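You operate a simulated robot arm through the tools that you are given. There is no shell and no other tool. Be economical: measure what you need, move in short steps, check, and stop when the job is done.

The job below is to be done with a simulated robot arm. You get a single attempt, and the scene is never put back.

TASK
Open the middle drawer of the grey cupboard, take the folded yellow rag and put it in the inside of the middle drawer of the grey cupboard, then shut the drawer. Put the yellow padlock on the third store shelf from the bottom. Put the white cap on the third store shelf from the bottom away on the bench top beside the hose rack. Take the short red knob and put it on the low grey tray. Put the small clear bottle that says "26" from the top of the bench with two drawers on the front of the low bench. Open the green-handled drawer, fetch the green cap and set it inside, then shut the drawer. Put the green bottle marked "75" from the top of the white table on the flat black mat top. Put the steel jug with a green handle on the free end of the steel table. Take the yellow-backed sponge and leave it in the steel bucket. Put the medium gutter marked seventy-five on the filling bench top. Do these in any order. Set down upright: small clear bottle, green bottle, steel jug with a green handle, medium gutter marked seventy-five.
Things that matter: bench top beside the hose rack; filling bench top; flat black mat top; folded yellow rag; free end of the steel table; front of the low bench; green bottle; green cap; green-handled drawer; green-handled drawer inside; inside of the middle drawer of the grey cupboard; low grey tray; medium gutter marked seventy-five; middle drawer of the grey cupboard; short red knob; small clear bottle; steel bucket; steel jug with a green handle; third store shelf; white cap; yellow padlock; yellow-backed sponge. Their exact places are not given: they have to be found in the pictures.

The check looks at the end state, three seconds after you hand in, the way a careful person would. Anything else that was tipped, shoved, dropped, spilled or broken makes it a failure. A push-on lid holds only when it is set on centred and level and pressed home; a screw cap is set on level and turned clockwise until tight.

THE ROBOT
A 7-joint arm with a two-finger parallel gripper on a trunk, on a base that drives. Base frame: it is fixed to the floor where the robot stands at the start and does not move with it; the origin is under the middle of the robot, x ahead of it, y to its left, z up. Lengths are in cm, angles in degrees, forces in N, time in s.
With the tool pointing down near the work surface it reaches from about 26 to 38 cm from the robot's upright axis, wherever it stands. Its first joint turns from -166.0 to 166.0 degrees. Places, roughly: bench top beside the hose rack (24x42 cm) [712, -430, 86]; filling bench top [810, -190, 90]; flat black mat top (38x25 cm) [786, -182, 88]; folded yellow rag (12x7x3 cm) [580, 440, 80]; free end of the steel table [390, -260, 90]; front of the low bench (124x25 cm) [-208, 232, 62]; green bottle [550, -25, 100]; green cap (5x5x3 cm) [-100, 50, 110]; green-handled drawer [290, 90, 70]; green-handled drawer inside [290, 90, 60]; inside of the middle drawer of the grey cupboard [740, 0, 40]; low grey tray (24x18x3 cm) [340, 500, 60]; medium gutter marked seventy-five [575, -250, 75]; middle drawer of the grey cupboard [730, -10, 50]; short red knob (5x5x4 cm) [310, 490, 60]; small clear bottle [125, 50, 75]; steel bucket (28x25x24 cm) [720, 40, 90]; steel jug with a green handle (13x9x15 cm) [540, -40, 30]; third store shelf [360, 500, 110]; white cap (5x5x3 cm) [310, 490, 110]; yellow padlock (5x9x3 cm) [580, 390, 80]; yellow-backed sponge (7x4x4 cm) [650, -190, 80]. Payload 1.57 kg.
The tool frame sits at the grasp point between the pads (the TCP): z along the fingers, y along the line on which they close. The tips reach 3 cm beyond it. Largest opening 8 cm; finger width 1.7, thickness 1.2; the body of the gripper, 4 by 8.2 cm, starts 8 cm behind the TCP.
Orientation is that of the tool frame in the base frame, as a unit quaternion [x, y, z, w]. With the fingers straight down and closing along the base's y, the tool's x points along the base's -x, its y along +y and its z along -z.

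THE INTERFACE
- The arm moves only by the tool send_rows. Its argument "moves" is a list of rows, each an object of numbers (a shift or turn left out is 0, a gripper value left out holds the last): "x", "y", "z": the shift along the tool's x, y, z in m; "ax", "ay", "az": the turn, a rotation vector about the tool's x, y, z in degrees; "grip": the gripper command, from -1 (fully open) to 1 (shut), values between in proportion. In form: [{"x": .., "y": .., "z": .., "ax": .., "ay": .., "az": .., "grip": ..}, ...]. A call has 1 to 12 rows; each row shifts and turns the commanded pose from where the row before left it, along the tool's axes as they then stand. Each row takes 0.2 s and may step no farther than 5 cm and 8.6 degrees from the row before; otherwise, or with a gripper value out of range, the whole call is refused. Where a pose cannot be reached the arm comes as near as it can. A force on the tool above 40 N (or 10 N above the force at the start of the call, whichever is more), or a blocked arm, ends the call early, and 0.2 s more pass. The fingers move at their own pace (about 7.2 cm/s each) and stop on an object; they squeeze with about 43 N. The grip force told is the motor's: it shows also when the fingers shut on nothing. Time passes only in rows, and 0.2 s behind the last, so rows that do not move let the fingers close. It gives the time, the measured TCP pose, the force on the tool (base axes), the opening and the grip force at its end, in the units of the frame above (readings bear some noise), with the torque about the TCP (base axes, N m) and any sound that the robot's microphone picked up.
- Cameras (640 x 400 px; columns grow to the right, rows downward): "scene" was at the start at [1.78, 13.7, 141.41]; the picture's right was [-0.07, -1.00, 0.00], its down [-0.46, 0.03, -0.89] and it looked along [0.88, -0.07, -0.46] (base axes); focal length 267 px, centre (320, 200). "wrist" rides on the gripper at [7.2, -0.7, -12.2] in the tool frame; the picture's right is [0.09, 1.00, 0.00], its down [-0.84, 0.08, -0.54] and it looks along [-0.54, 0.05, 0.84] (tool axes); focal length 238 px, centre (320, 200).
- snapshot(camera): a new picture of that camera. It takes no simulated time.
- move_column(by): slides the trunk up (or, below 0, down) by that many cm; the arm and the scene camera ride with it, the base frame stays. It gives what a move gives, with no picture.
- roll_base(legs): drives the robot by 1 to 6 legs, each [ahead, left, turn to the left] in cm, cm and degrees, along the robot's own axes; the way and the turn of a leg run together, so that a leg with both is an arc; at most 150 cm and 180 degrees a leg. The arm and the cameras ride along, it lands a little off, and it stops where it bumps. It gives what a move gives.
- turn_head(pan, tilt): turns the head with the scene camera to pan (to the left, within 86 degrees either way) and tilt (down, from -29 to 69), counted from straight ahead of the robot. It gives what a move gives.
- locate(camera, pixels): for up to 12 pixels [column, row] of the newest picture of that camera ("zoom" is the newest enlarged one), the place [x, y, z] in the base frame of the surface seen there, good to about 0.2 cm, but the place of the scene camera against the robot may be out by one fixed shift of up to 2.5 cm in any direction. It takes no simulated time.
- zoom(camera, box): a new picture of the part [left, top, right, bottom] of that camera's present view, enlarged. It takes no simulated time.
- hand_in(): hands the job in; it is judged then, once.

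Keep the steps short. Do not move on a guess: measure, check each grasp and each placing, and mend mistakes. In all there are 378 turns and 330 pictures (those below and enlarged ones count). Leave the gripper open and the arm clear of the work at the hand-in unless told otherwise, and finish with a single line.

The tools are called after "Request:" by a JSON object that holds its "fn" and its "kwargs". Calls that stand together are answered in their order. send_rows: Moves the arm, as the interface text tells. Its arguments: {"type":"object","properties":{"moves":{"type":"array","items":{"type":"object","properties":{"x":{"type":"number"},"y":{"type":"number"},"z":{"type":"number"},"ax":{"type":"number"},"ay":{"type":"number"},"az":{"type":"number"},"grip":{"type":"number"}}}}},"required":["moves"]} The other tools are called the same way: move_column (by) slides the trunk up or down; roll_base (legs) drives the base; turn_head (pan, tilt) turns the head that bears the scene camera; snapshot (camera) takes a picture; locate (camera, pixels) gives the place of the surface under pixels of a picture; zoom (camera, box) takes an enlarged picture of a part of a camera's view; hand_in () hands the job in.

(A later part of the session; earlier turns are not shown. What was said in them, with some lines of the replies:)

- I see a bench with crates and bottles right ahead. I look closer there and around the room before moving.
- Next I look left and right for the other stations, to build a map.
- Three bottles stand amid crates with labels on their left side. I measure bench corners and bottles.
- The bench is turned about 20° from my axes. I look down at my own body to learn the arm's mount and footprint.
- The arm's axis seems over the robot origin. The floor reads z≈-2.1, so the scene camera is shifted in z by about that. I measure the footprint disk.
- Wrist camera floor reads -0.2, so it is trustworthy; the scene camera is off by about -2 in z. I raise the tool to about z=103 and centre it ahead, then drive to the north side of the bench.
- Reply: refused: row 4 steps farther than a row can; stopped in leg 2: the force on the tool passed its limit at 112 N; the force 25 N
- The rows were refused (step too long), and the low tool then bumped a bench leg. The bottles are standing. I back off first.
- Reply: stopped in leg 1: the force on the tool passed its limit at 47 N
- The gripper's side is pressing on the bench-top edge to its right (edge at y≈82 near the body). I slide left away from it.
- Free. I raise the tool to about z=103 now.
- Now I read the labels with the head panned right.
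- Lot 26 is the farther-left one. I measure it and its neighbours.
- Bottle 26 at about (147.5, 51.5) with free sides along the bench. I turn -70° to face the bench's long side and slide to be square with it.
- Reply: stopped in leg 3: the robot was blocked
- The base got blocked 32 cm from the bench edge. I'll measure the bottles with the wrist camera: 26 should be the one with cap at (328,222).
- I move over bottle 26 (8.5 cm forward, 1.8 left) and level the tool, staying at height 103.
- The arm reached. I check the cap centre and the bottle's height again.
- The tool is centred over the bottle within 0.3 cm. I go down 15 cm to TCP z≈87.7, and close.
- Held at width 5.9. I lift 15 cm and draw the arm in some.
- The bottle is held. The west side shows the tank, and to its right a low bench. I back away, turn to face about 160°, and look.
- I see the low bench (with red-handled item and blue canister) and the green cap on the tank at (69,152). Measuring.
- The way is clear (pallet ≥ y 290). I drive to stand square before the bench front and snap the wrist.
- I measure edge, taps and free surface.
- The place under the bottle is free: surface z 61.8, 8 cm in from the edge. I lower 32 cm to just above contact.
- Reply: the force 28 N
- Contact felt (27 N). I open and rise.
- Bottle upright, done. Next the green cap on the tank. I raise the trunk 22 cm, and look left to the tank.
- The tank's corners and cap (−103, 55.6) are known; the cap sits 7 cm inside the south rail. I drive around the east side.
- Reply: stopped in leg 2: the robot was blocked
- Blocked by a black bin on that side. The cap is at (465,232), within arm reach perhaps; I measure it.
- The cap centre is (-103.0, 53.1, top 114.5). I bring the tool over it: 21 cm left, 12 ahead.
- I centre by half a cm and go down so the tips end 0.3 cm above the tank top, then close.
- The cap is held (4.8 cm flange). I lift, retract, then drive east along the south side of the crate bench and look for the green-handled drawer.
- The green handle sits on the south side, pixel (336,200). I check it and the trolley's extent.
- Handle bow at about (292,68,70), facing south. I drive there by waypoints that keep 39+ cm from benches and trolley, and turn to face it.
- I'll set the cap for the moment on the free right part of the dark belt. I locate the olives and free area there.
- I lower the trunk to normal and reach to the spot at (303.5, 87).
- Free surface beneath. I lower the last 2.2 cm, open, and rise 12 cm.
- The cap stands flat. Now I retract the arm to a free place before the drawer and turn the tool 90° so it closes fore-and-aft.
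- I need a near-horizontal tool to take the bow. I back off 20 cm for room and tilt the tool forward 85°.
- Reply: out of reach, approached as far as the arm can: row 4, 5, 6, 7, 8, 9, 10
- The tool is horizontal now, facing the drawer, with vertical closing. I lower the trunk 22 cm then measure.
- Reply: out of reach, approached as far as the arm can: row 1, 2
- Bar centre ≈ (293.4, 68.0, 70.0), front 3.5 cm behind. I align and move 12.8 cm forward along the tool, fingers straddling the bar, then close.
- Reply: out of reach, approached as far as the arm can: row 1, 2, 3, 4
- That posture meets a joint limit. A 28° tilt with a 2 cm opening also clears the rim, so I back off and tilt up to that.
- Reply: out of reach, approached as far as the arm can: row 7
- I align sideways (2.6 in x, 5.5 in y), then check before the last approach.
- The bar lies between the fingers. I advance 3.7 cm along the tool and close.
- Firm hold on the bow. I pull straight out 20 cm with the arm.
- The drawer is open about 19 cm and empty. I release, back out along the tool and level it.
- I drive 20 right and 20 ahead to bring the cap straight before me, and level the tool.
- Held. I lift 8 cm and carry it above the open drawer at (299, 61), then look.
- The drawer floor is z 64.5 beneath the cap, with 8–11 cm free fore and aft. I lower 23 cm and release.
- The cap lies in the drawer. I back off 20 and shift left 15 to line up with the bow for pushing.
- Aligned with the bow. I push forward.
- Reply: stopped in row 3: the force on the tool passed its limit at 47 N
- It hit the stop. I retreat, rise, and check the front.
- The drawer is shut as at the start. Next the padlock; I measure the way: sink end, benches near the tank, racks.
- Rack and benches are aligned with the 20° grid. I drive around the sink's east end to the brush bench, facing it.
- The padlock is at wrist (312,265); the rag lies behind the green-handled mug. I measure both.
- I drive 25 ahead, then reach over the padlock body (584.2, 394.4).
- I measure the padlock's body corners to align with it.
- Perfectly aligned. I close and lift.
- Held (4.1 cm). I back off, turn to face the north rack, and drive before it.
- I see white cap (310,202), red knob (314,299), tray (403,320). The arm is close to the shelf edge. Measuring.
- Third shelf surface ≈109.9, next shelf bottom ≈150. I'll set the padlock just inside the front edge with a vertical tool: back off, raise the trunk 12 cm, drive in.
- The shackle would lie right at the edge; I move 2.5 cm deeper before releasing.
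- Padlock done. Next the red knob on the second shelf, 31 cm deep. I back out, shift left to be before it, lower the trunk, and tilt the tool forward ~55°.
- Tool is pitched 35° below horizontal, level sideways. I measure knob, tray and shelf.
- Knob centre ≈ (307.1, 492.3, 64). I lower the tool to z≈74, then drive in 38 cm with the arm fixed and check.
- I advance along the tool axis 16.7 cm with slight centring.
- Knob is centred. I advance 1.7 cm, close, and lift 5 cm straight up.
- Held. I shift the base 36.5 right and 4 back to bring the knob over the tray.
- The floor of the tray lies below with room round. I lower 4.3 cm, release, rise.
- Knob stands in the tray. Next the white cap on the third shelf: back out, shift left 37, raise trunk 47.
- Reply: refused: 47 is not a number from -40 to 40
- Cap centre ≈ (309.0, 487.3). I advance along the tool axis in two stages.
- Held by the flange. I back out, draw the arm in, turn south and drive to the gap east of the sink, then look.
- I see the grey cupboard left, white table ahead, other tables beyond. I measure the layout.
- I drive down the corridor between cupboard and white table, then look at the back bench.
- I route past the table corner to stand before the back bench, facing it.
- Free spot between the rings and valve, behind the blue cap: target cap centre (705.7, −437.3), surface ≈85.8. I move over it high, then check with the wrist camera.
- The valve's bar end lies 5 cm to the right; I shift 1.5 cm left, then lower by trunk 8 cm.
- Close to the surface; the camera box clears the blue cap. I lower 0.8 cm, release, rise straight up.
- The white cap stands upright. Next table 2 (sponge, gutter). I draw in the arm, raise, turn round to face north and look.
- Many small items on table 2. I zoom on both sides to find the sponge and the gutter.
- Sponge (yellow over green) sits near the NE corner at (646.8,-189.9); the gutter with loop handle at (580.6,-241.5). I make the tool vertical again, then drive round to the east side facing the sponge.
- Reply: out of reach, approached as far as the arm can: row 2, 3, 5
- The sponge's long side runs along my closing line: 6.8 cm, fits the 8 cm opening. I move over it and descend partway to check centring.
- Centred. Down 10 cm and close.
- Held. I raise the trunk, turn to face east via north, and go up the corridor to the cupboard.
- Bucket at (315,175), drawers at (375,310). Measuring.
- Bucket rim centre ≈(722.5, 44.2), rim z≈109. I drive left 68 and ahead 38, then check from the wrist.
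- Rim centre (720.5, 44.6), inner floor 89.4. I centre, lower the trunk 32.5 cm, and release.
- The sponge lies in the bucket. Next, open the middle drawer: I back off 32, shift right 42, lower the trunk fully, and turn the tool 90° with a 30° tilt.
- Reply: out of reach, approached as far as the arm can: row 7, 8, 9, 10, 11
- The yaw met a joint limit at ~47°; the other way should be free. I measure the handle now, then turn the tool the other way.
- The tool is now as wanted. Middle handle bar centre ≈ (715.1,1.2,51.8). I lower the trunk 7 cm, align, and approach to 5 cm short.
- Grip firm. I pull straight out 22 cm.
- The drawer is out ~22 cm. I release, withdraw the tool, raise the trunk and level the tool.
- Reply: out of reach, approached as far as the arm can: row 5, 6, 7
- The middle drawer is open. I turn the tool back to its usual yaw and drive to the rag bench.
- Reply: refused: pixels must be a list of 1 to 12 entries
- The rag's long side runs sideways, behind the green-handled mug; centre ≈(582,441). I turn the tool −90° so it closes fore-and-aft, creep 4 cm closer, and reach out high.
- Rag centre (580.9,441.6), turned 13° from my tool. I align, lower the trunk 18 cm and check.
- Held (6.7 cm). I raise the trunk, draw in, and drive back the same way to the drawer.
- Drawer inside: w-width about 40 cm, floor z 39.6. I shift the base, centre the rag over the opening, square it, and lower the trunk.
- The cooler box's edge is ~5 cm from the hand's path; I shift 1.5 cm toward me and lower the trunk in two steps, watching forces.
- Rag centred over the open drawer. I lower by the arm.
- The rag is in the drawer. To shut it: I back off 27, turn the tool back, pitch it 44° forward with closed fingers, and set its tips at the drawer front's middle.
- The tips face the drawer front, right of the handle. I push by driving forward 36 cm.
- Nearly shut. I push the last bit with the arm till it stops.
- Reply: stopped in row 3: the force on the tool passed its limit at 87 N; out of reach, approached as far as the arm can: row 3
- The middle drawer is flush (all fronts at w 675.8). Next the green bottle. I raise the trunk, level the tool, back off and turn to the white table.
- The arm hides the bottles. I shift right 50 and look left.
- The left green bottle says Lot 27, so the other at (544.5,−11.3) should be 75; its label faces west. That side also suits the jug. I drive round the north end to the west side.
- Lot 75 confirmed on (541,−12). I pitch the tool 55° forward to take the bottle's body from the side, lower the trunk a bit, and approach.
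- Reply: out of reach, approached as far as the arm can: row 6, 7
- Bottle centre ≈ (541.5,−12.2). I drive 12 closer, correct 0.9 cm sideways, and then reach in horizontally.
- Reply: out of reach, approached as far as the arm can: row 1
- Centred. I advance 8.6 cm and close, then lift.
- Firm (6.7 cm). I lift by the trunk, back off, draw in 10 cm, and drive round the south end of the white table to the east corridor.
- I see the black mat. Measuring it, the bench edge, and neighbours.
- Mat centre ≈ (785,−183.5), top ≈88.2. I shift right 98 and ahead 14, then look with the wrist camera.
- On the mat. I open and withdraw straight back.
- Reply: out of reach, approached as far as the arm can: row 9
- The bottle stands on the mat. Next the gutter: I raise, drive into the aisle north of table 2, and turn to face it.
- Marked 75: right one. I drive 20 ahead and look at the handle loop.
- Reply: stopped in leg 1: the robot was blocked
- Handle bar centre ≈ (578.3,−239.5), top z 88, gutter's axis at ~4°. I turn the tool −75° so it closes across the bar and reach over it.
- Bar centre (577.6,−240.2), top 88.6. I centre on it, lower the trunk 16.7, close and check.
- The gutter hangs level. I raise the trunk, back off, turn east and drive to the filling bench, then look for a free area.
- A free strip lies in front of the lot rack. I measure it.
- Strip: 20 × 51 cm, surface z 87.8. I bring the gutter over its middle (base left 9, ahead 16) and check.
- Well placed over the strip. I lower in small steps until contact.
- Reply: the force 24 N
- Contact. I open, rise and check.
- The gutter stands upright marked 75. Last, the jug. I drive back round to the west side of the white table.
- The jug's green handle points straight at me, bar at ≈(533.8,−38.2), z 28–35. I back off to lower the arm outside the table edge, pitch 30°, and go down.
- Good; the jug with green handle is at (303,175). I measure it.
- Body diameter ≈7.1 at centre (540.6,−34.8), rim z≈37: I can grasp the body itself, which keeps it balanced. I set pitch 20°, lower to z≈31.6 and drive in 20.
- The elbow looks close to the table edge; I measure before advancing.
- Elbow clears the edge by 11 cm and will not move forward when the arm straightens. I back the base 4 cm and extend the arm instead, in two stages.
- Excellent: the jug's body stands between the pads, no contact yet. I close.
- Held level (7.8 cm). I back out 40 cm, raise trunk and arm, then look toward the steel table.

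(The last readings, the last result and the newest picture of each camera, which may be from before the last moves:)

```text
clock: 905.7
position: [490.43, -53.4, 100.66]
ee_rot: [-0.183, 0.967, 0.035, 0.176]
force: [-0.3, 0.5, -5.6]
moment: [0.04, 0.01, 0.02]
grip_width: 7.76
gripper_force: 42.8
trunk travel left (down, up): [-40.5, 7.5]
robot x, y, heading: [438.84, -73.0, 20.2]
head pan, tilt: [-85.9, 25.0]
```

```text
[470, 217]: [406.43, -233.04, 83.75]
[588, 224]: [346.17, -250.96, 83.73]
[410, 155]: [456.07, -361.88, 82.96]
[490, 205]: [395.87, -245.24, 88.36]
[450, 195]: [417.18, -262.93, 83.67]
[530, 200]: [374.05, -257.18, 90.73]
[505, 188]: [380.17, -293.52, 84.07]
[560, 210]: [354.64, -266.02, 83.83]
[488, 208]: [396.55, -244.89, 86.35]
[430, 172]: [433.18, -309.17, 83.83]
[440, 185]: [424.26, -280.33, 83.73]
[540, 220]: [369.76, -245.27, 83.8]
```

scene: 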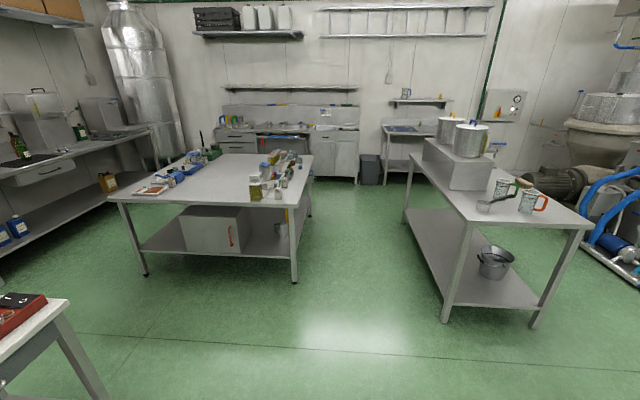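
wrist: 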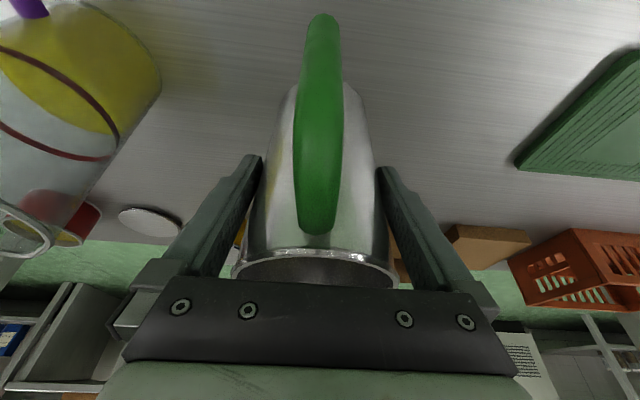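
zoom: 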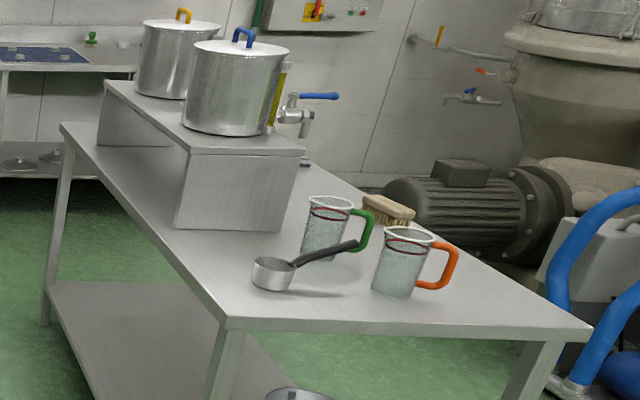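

Free spot: between the ladle and the pot stand along the east edge, about (406,−259). I raise 7 cm, turn to face west, and drive along outside the edge, then look.

Request:
{"fn": "move_column", "kwargs": {"by": 7}}

Request:
{"fn": "roll_base", "kwargs": {"legs": [[0, 0, 180], [22, 0, 0], [0, 81, 0], [0, 81, 0]]}}

Request:
{"fn": "turn_head", "kwargs": {"pan": 5, "tilt": 40}}

Request:
{"fn": "snapshot", "kwargs": {"camera": "scene"}}

Request:
{"fn": "snapshot", "kwargs": {"camera": "wrist"}}

```text
clock: 906.8
position: [490.35, -53.69, 107.7]
ee_rot: [-0.183, 0.966, 0.035, 0.177]
force: [0.1, 0.9, -4.8]
moment: [0.02, 0.0, 0.0]
grip_width: 7.76
gripper_force: 43.0
trunk travel left (down, up): [-47.5, 0.5]
robot x, y, heading: [438.84, -72.45, 20.1]
head pan, tilt: [-85.9, 25.0]
```

```text
clock: 931.0
position: [424.96, -252.22, 107.79]
ee_rot: [0.965, 0.19, -0.177, 0.037]
force: [0.3, 0.6, -4.4]
moment: [0.04, 0.03, 0.0]
grip_width: 7.73
gripper_force: 42.9
trunk travel left (down, up): [-47.5, 0.5]
robot x, y, heading: [476.23, -232.05, -159.1]
head pan, tilt: [-85.9, 25.0]
```

```text
clock: 932.7
position: [425.0, -252.21, 107.61]
ee_rot: [0.965, 0.189, -0.176, 0.036]
force: [-0.5, -0.4, -4.6]
moment: [0.04, 0.01, 0.01]
grip_width: 7.71
gripper_force: 43.2
trunk travel left (down, up): [-47.5, 0.5]
robot x, y, heading: [476.25, -232.64, -159.1]
head pan, tilt: [5.0, 40.0]
```

```text
140 pictures are left
```

scene: 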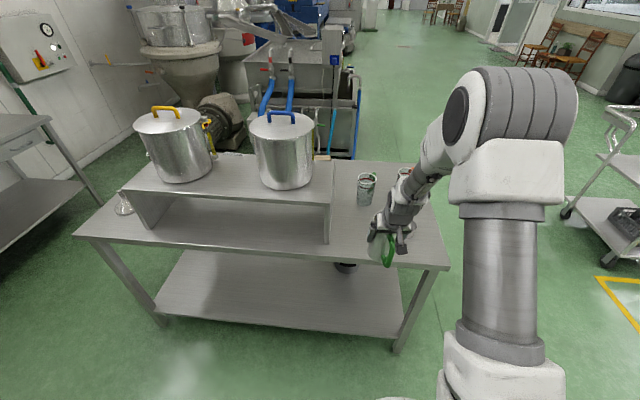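

```text
139 pictures are left
```

wrist: 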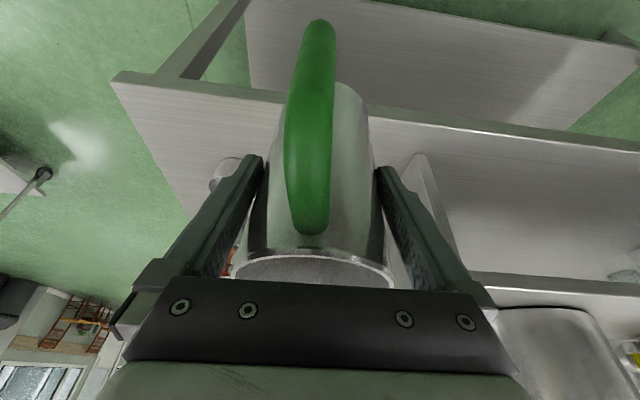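

Request:
{"fn": "locate", "kwargs": {"camera": "wrist", "pixels": [[118, 80], [400, 112], [220, 175], [235, 165], [250, 130], [400, 160], [425, 160], [410, 135], [215, 160], [240, 140]]}}

Request:
{"fn": "zoom", "kwargs": {"camera": "scene", "box": [310, 150, 460, 280]}}

Request:
{"fn": "locate", "kwargs": {"camera": "scene", "pixels": [[329, 243], [333, 200], [345, 250], [350, 235], [365, 203], [405, 200], [449, 268], [340, 225], [360, 225]]}}

```text
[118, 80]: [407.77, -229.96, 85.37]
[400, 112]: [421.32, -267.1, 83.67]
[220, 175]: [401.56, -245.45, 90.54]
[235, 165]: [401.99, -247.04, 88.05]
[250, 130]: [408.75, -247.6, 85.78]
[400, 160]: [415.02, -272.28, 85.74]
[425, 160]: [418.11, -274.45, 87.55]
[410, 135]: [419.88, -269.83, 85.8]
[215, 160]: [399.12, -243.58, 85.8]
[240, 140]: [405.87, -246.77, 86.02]
```

```text
3.08 times, centred on (385, 215) of scene
```

zoom: 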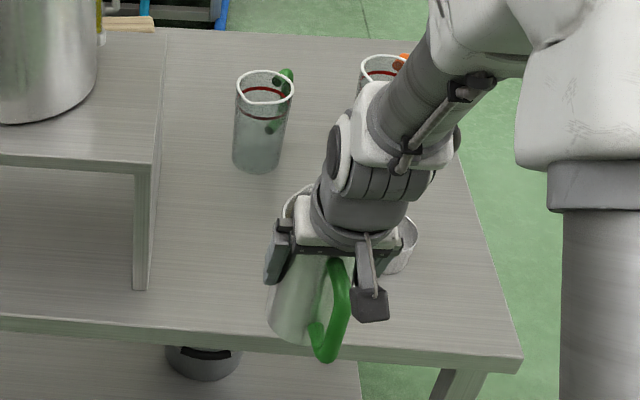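

```text
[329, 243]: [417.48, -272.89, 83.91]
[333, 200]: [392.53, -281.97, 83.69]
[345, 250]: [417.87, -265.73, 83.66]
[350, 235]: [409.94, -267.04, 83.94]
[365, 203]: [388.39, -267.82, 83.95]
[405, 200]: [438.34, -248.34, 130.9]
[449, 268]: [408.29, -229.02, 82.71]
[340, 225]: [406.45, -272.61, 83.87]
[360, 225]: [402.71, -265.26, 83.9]
```

Free room: v −371…−401 between ladle and stand, edge w 304.7. I move in 19 cm and 3.5 left over (408.4,−262.3).

Request:
{"fn": "roll_base", "kwargs": {"legs": [[0, 3.5, 0], [19, 0, 0]]}}

Request:
{"fn": "snapshot", "kwargs": {"camera": "wrist"}}

Request:
{"fn": "snapshot", "kwargs": {"camera": "scene"}}

```text
clock: 935.1
position: [408.32, -262.25, 107.67]
ee_rot: [0.965, 0.19, -0.175, 0.036]
force: [0.7, -0.5, -5.0]
moment: [0.02, 0.02, 0.0]
grip_width: 7.68
gripper_force: 42.8
trunk travel left (down, up): [-47.5, 0.5]
robot x, y, heading: [459.63, -242.49, -159.2]
head pan, tilt: [5.0, 40.0]
```

```text
137 pictures are left
```

wrist: 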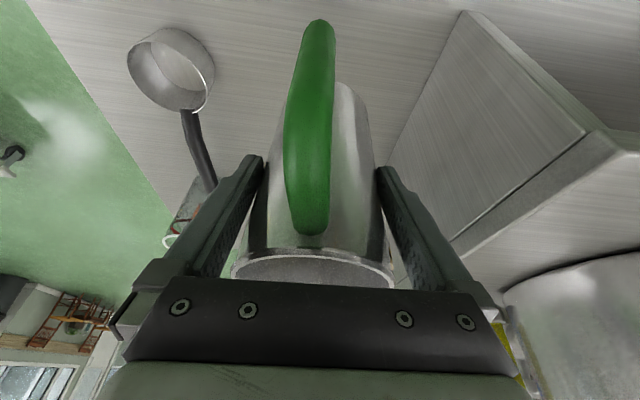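

```text
136 pictures are left
```

scene: 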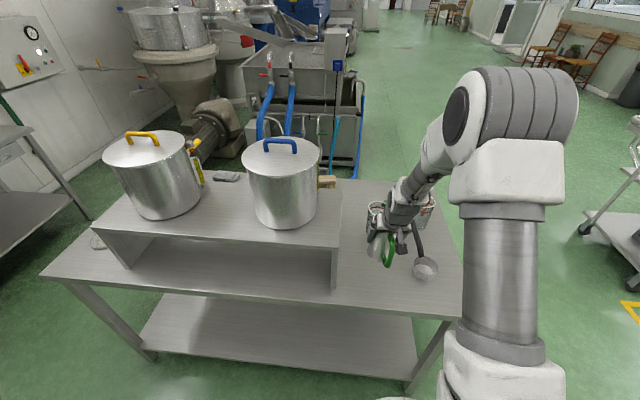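

Request:
{"fn": "locate", "kwargs": {"camera": "wrist", "pixels": [[205, 175], [190, 130], [200, 105], [470, 30], [395, 170], [455, 235], [240, 90], [400, 130], [175, 220]]}}

```text
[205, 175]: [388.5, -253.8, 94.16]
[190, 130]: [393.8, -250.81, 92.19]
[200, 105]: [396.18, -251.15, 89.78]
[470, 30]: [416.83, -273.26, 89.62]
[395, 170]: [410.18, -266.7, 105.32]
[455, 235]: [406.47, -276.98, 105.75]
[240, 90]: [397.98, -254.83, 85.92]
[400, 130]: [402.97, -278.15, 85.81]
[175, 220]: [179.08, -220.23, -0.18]
```

Clear on both sides (9–10 cm). I lower the trunk 11.5 and then step to contact.

Request:
{"fn": "move_column", "kwargs": {"by": -11.5}}

Request:
{"fn": "send_rows", "kwargs": {"moves": [{"x": 0.0014, "z": 0.0038}, {"x": 0.0007, "z": 0.0019}, {"x": 0.0007, "z": 0.0019}, {}]}}

```text
clock: 936.6
position: [408.36, -262.29, 96.24]
ee_rot: [0.965, 0.189, -0.177, 0.036]
force: [-0.5, -0.2, -5.2]
moment: [-0.02, -0.02, 0.0]
grip_width: 7.69
gripper_force: 43.6
trunk travel left (down, up): [-36.0, 12.0]
robot x, y, heading: [459.74, -242.01, -159.2]
head pan, tilt: [5.0, 40.0]
```

```text
clock: 937.6
position: [408.34, -262.21, 95.52]
ee_rot: [0.965, 0.191, -0.177, 0.036]
force: [3.5, 1.2, 7.9]
moment: [0.42, 0.04, -0.1]
grip_width: 7.67
gripper_force: 42.7
trunk travel left (down, up): [-36.0, 12.0]
robot x, y, heading: [459.79, -242.37, -159.1]
head pan, tilt: [5.0, 40.0]
```

Contact felt. I open fully, wait, and withdraw straight back in the tool's own plane.

Request:
{"fn": "send_rows", "kwargs": {"moves": [{"x": -0.0007, "z": -0.0019}, {"grip": -1}, {"grip": -1}, {"grip": -1}, {}]}}

Request:
{"fn": "snapshot", "kwargs": {"camera": "wrist"}}

```text
clock: 938.8
position: [408.4, -262.26, 95.63]
ee_rot: [0.965, 0.189, -0.175, 0.036]
force: [-0.9, -1.0, -0.6]
moment: [0.0, -0.01, 0.01]
grip_width: 8.0
gripper_force: 0.0
trunk travel left (down, up): [-36.0, 12.0]
robot x, y, heading: [459.34, -242.21, -159.4]
head pan, tilt: [5.0, 40.0]
```

```text
135 pictures are left
```

wrist: 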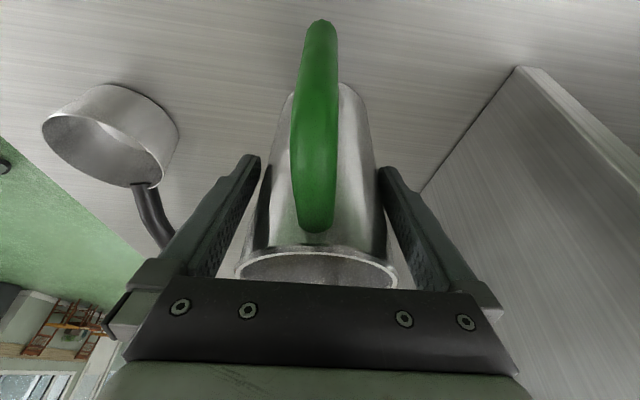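

Request:
{"fn": "send_rows", "kwargs": {"moves": [{"x": 0.014, "z": -0.0051}, {"x": 0.0188, "z": -0.0068}, {"x": 0.0188, "z": -0.0068}, {"x": 0.0188, "z": -0.0068}, {"x": 0.0282, "z": -0.0103}, {"x": 0.0282, "z": -0.0103}, {}]}}

Request:
{"fn": "snapshot", "kwargs": {"camera": "wrist"}}

Request:
{"fn": "snapshot", "kwargs": {"camera": "scene"}}

```text
clock: 940.4
position: [420.86, -257.17, 95.34]
ee_rot: [0.965, 0.189, -0.177, 0.036]
force: [0.1, -0.6, -0.5]
moment: [0.0, 0.0, 0.01]
grip_width: 8.02
gripper_force: 0.1
trunk travel left (down, up): [-36.0, 12.0]
robot x, y, heading: [459.4, -242.35, -159.1]
head pan, tilt: [5.0, 40.0]
```

```text
134 pictures are left
```

wrist: 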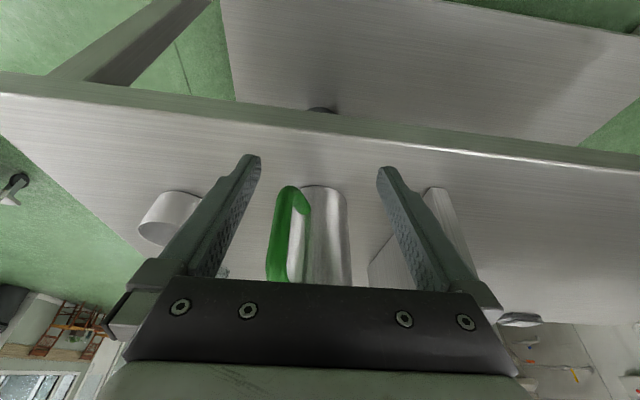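

```text
133 pictures are left
```

scene: 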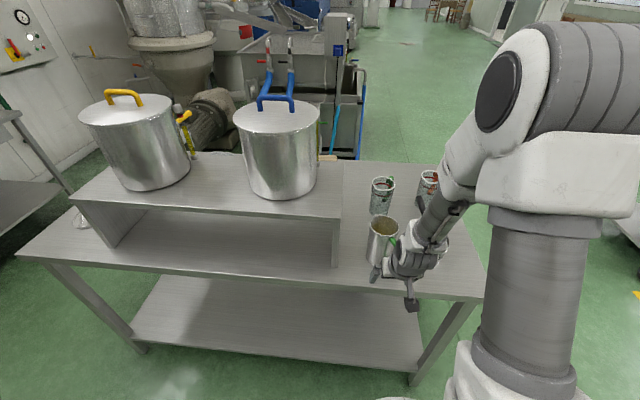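

The jug stands; the handle turned slightly. I back the base off and check.

Request:
{"fn": "roll_base", "kwargs": {"legs": [[-25, 0, 0]]}}

Request:
{"fn": "snapshot", "kwargs": {"camera": "wrist"}}

Request:
{"fn": "zoom", "kwargs": {"camera": "scene", "box": [300, 120, 480, 300]}}

```text
clock: 942.6
position: [444.18, -248.34, 95.48]
ee_rot: [0.965, 0.19, -0.176, 0.037]
force: [-0.3, 0.0, 0.3]
moment: [0.01, 0.03, 0.01]
grip_width: 8.0
gripper_force: 0.1
trunk travel left (down, up): [-36.0, 12.0]
robot x, y, heading: [482.88, -233.57, -159.1]
head pan, tilt: [5.0, 40.0]
```

```text
132 pictures are left
```

wrist: 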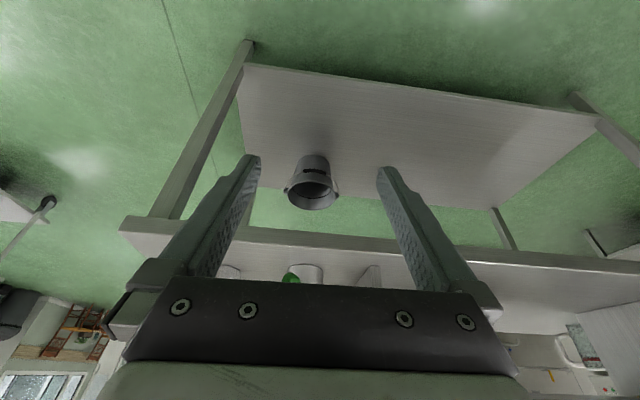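

```text
2.22 times, centred on (390, 210) of scene
```

zoom: 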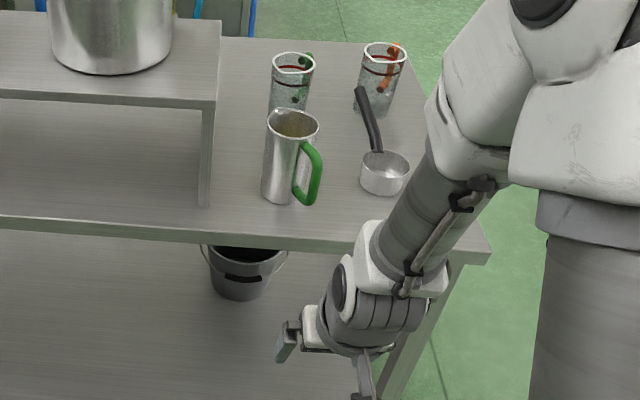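

The jug stands upright on the table's free end, clear of ladle, mugs and stand. All ten jobs are done, the gripper is open and the arm is clear, so I hand in.

Request:
{"fn": "hand_in", "kwargs": {}}

```text
The job is handed in.
```

All ten jobs are done and handed in; early in the run the gripper bumped the edge of the bench with two drawers, and I saw nothing there tipped or out of place afterwards.
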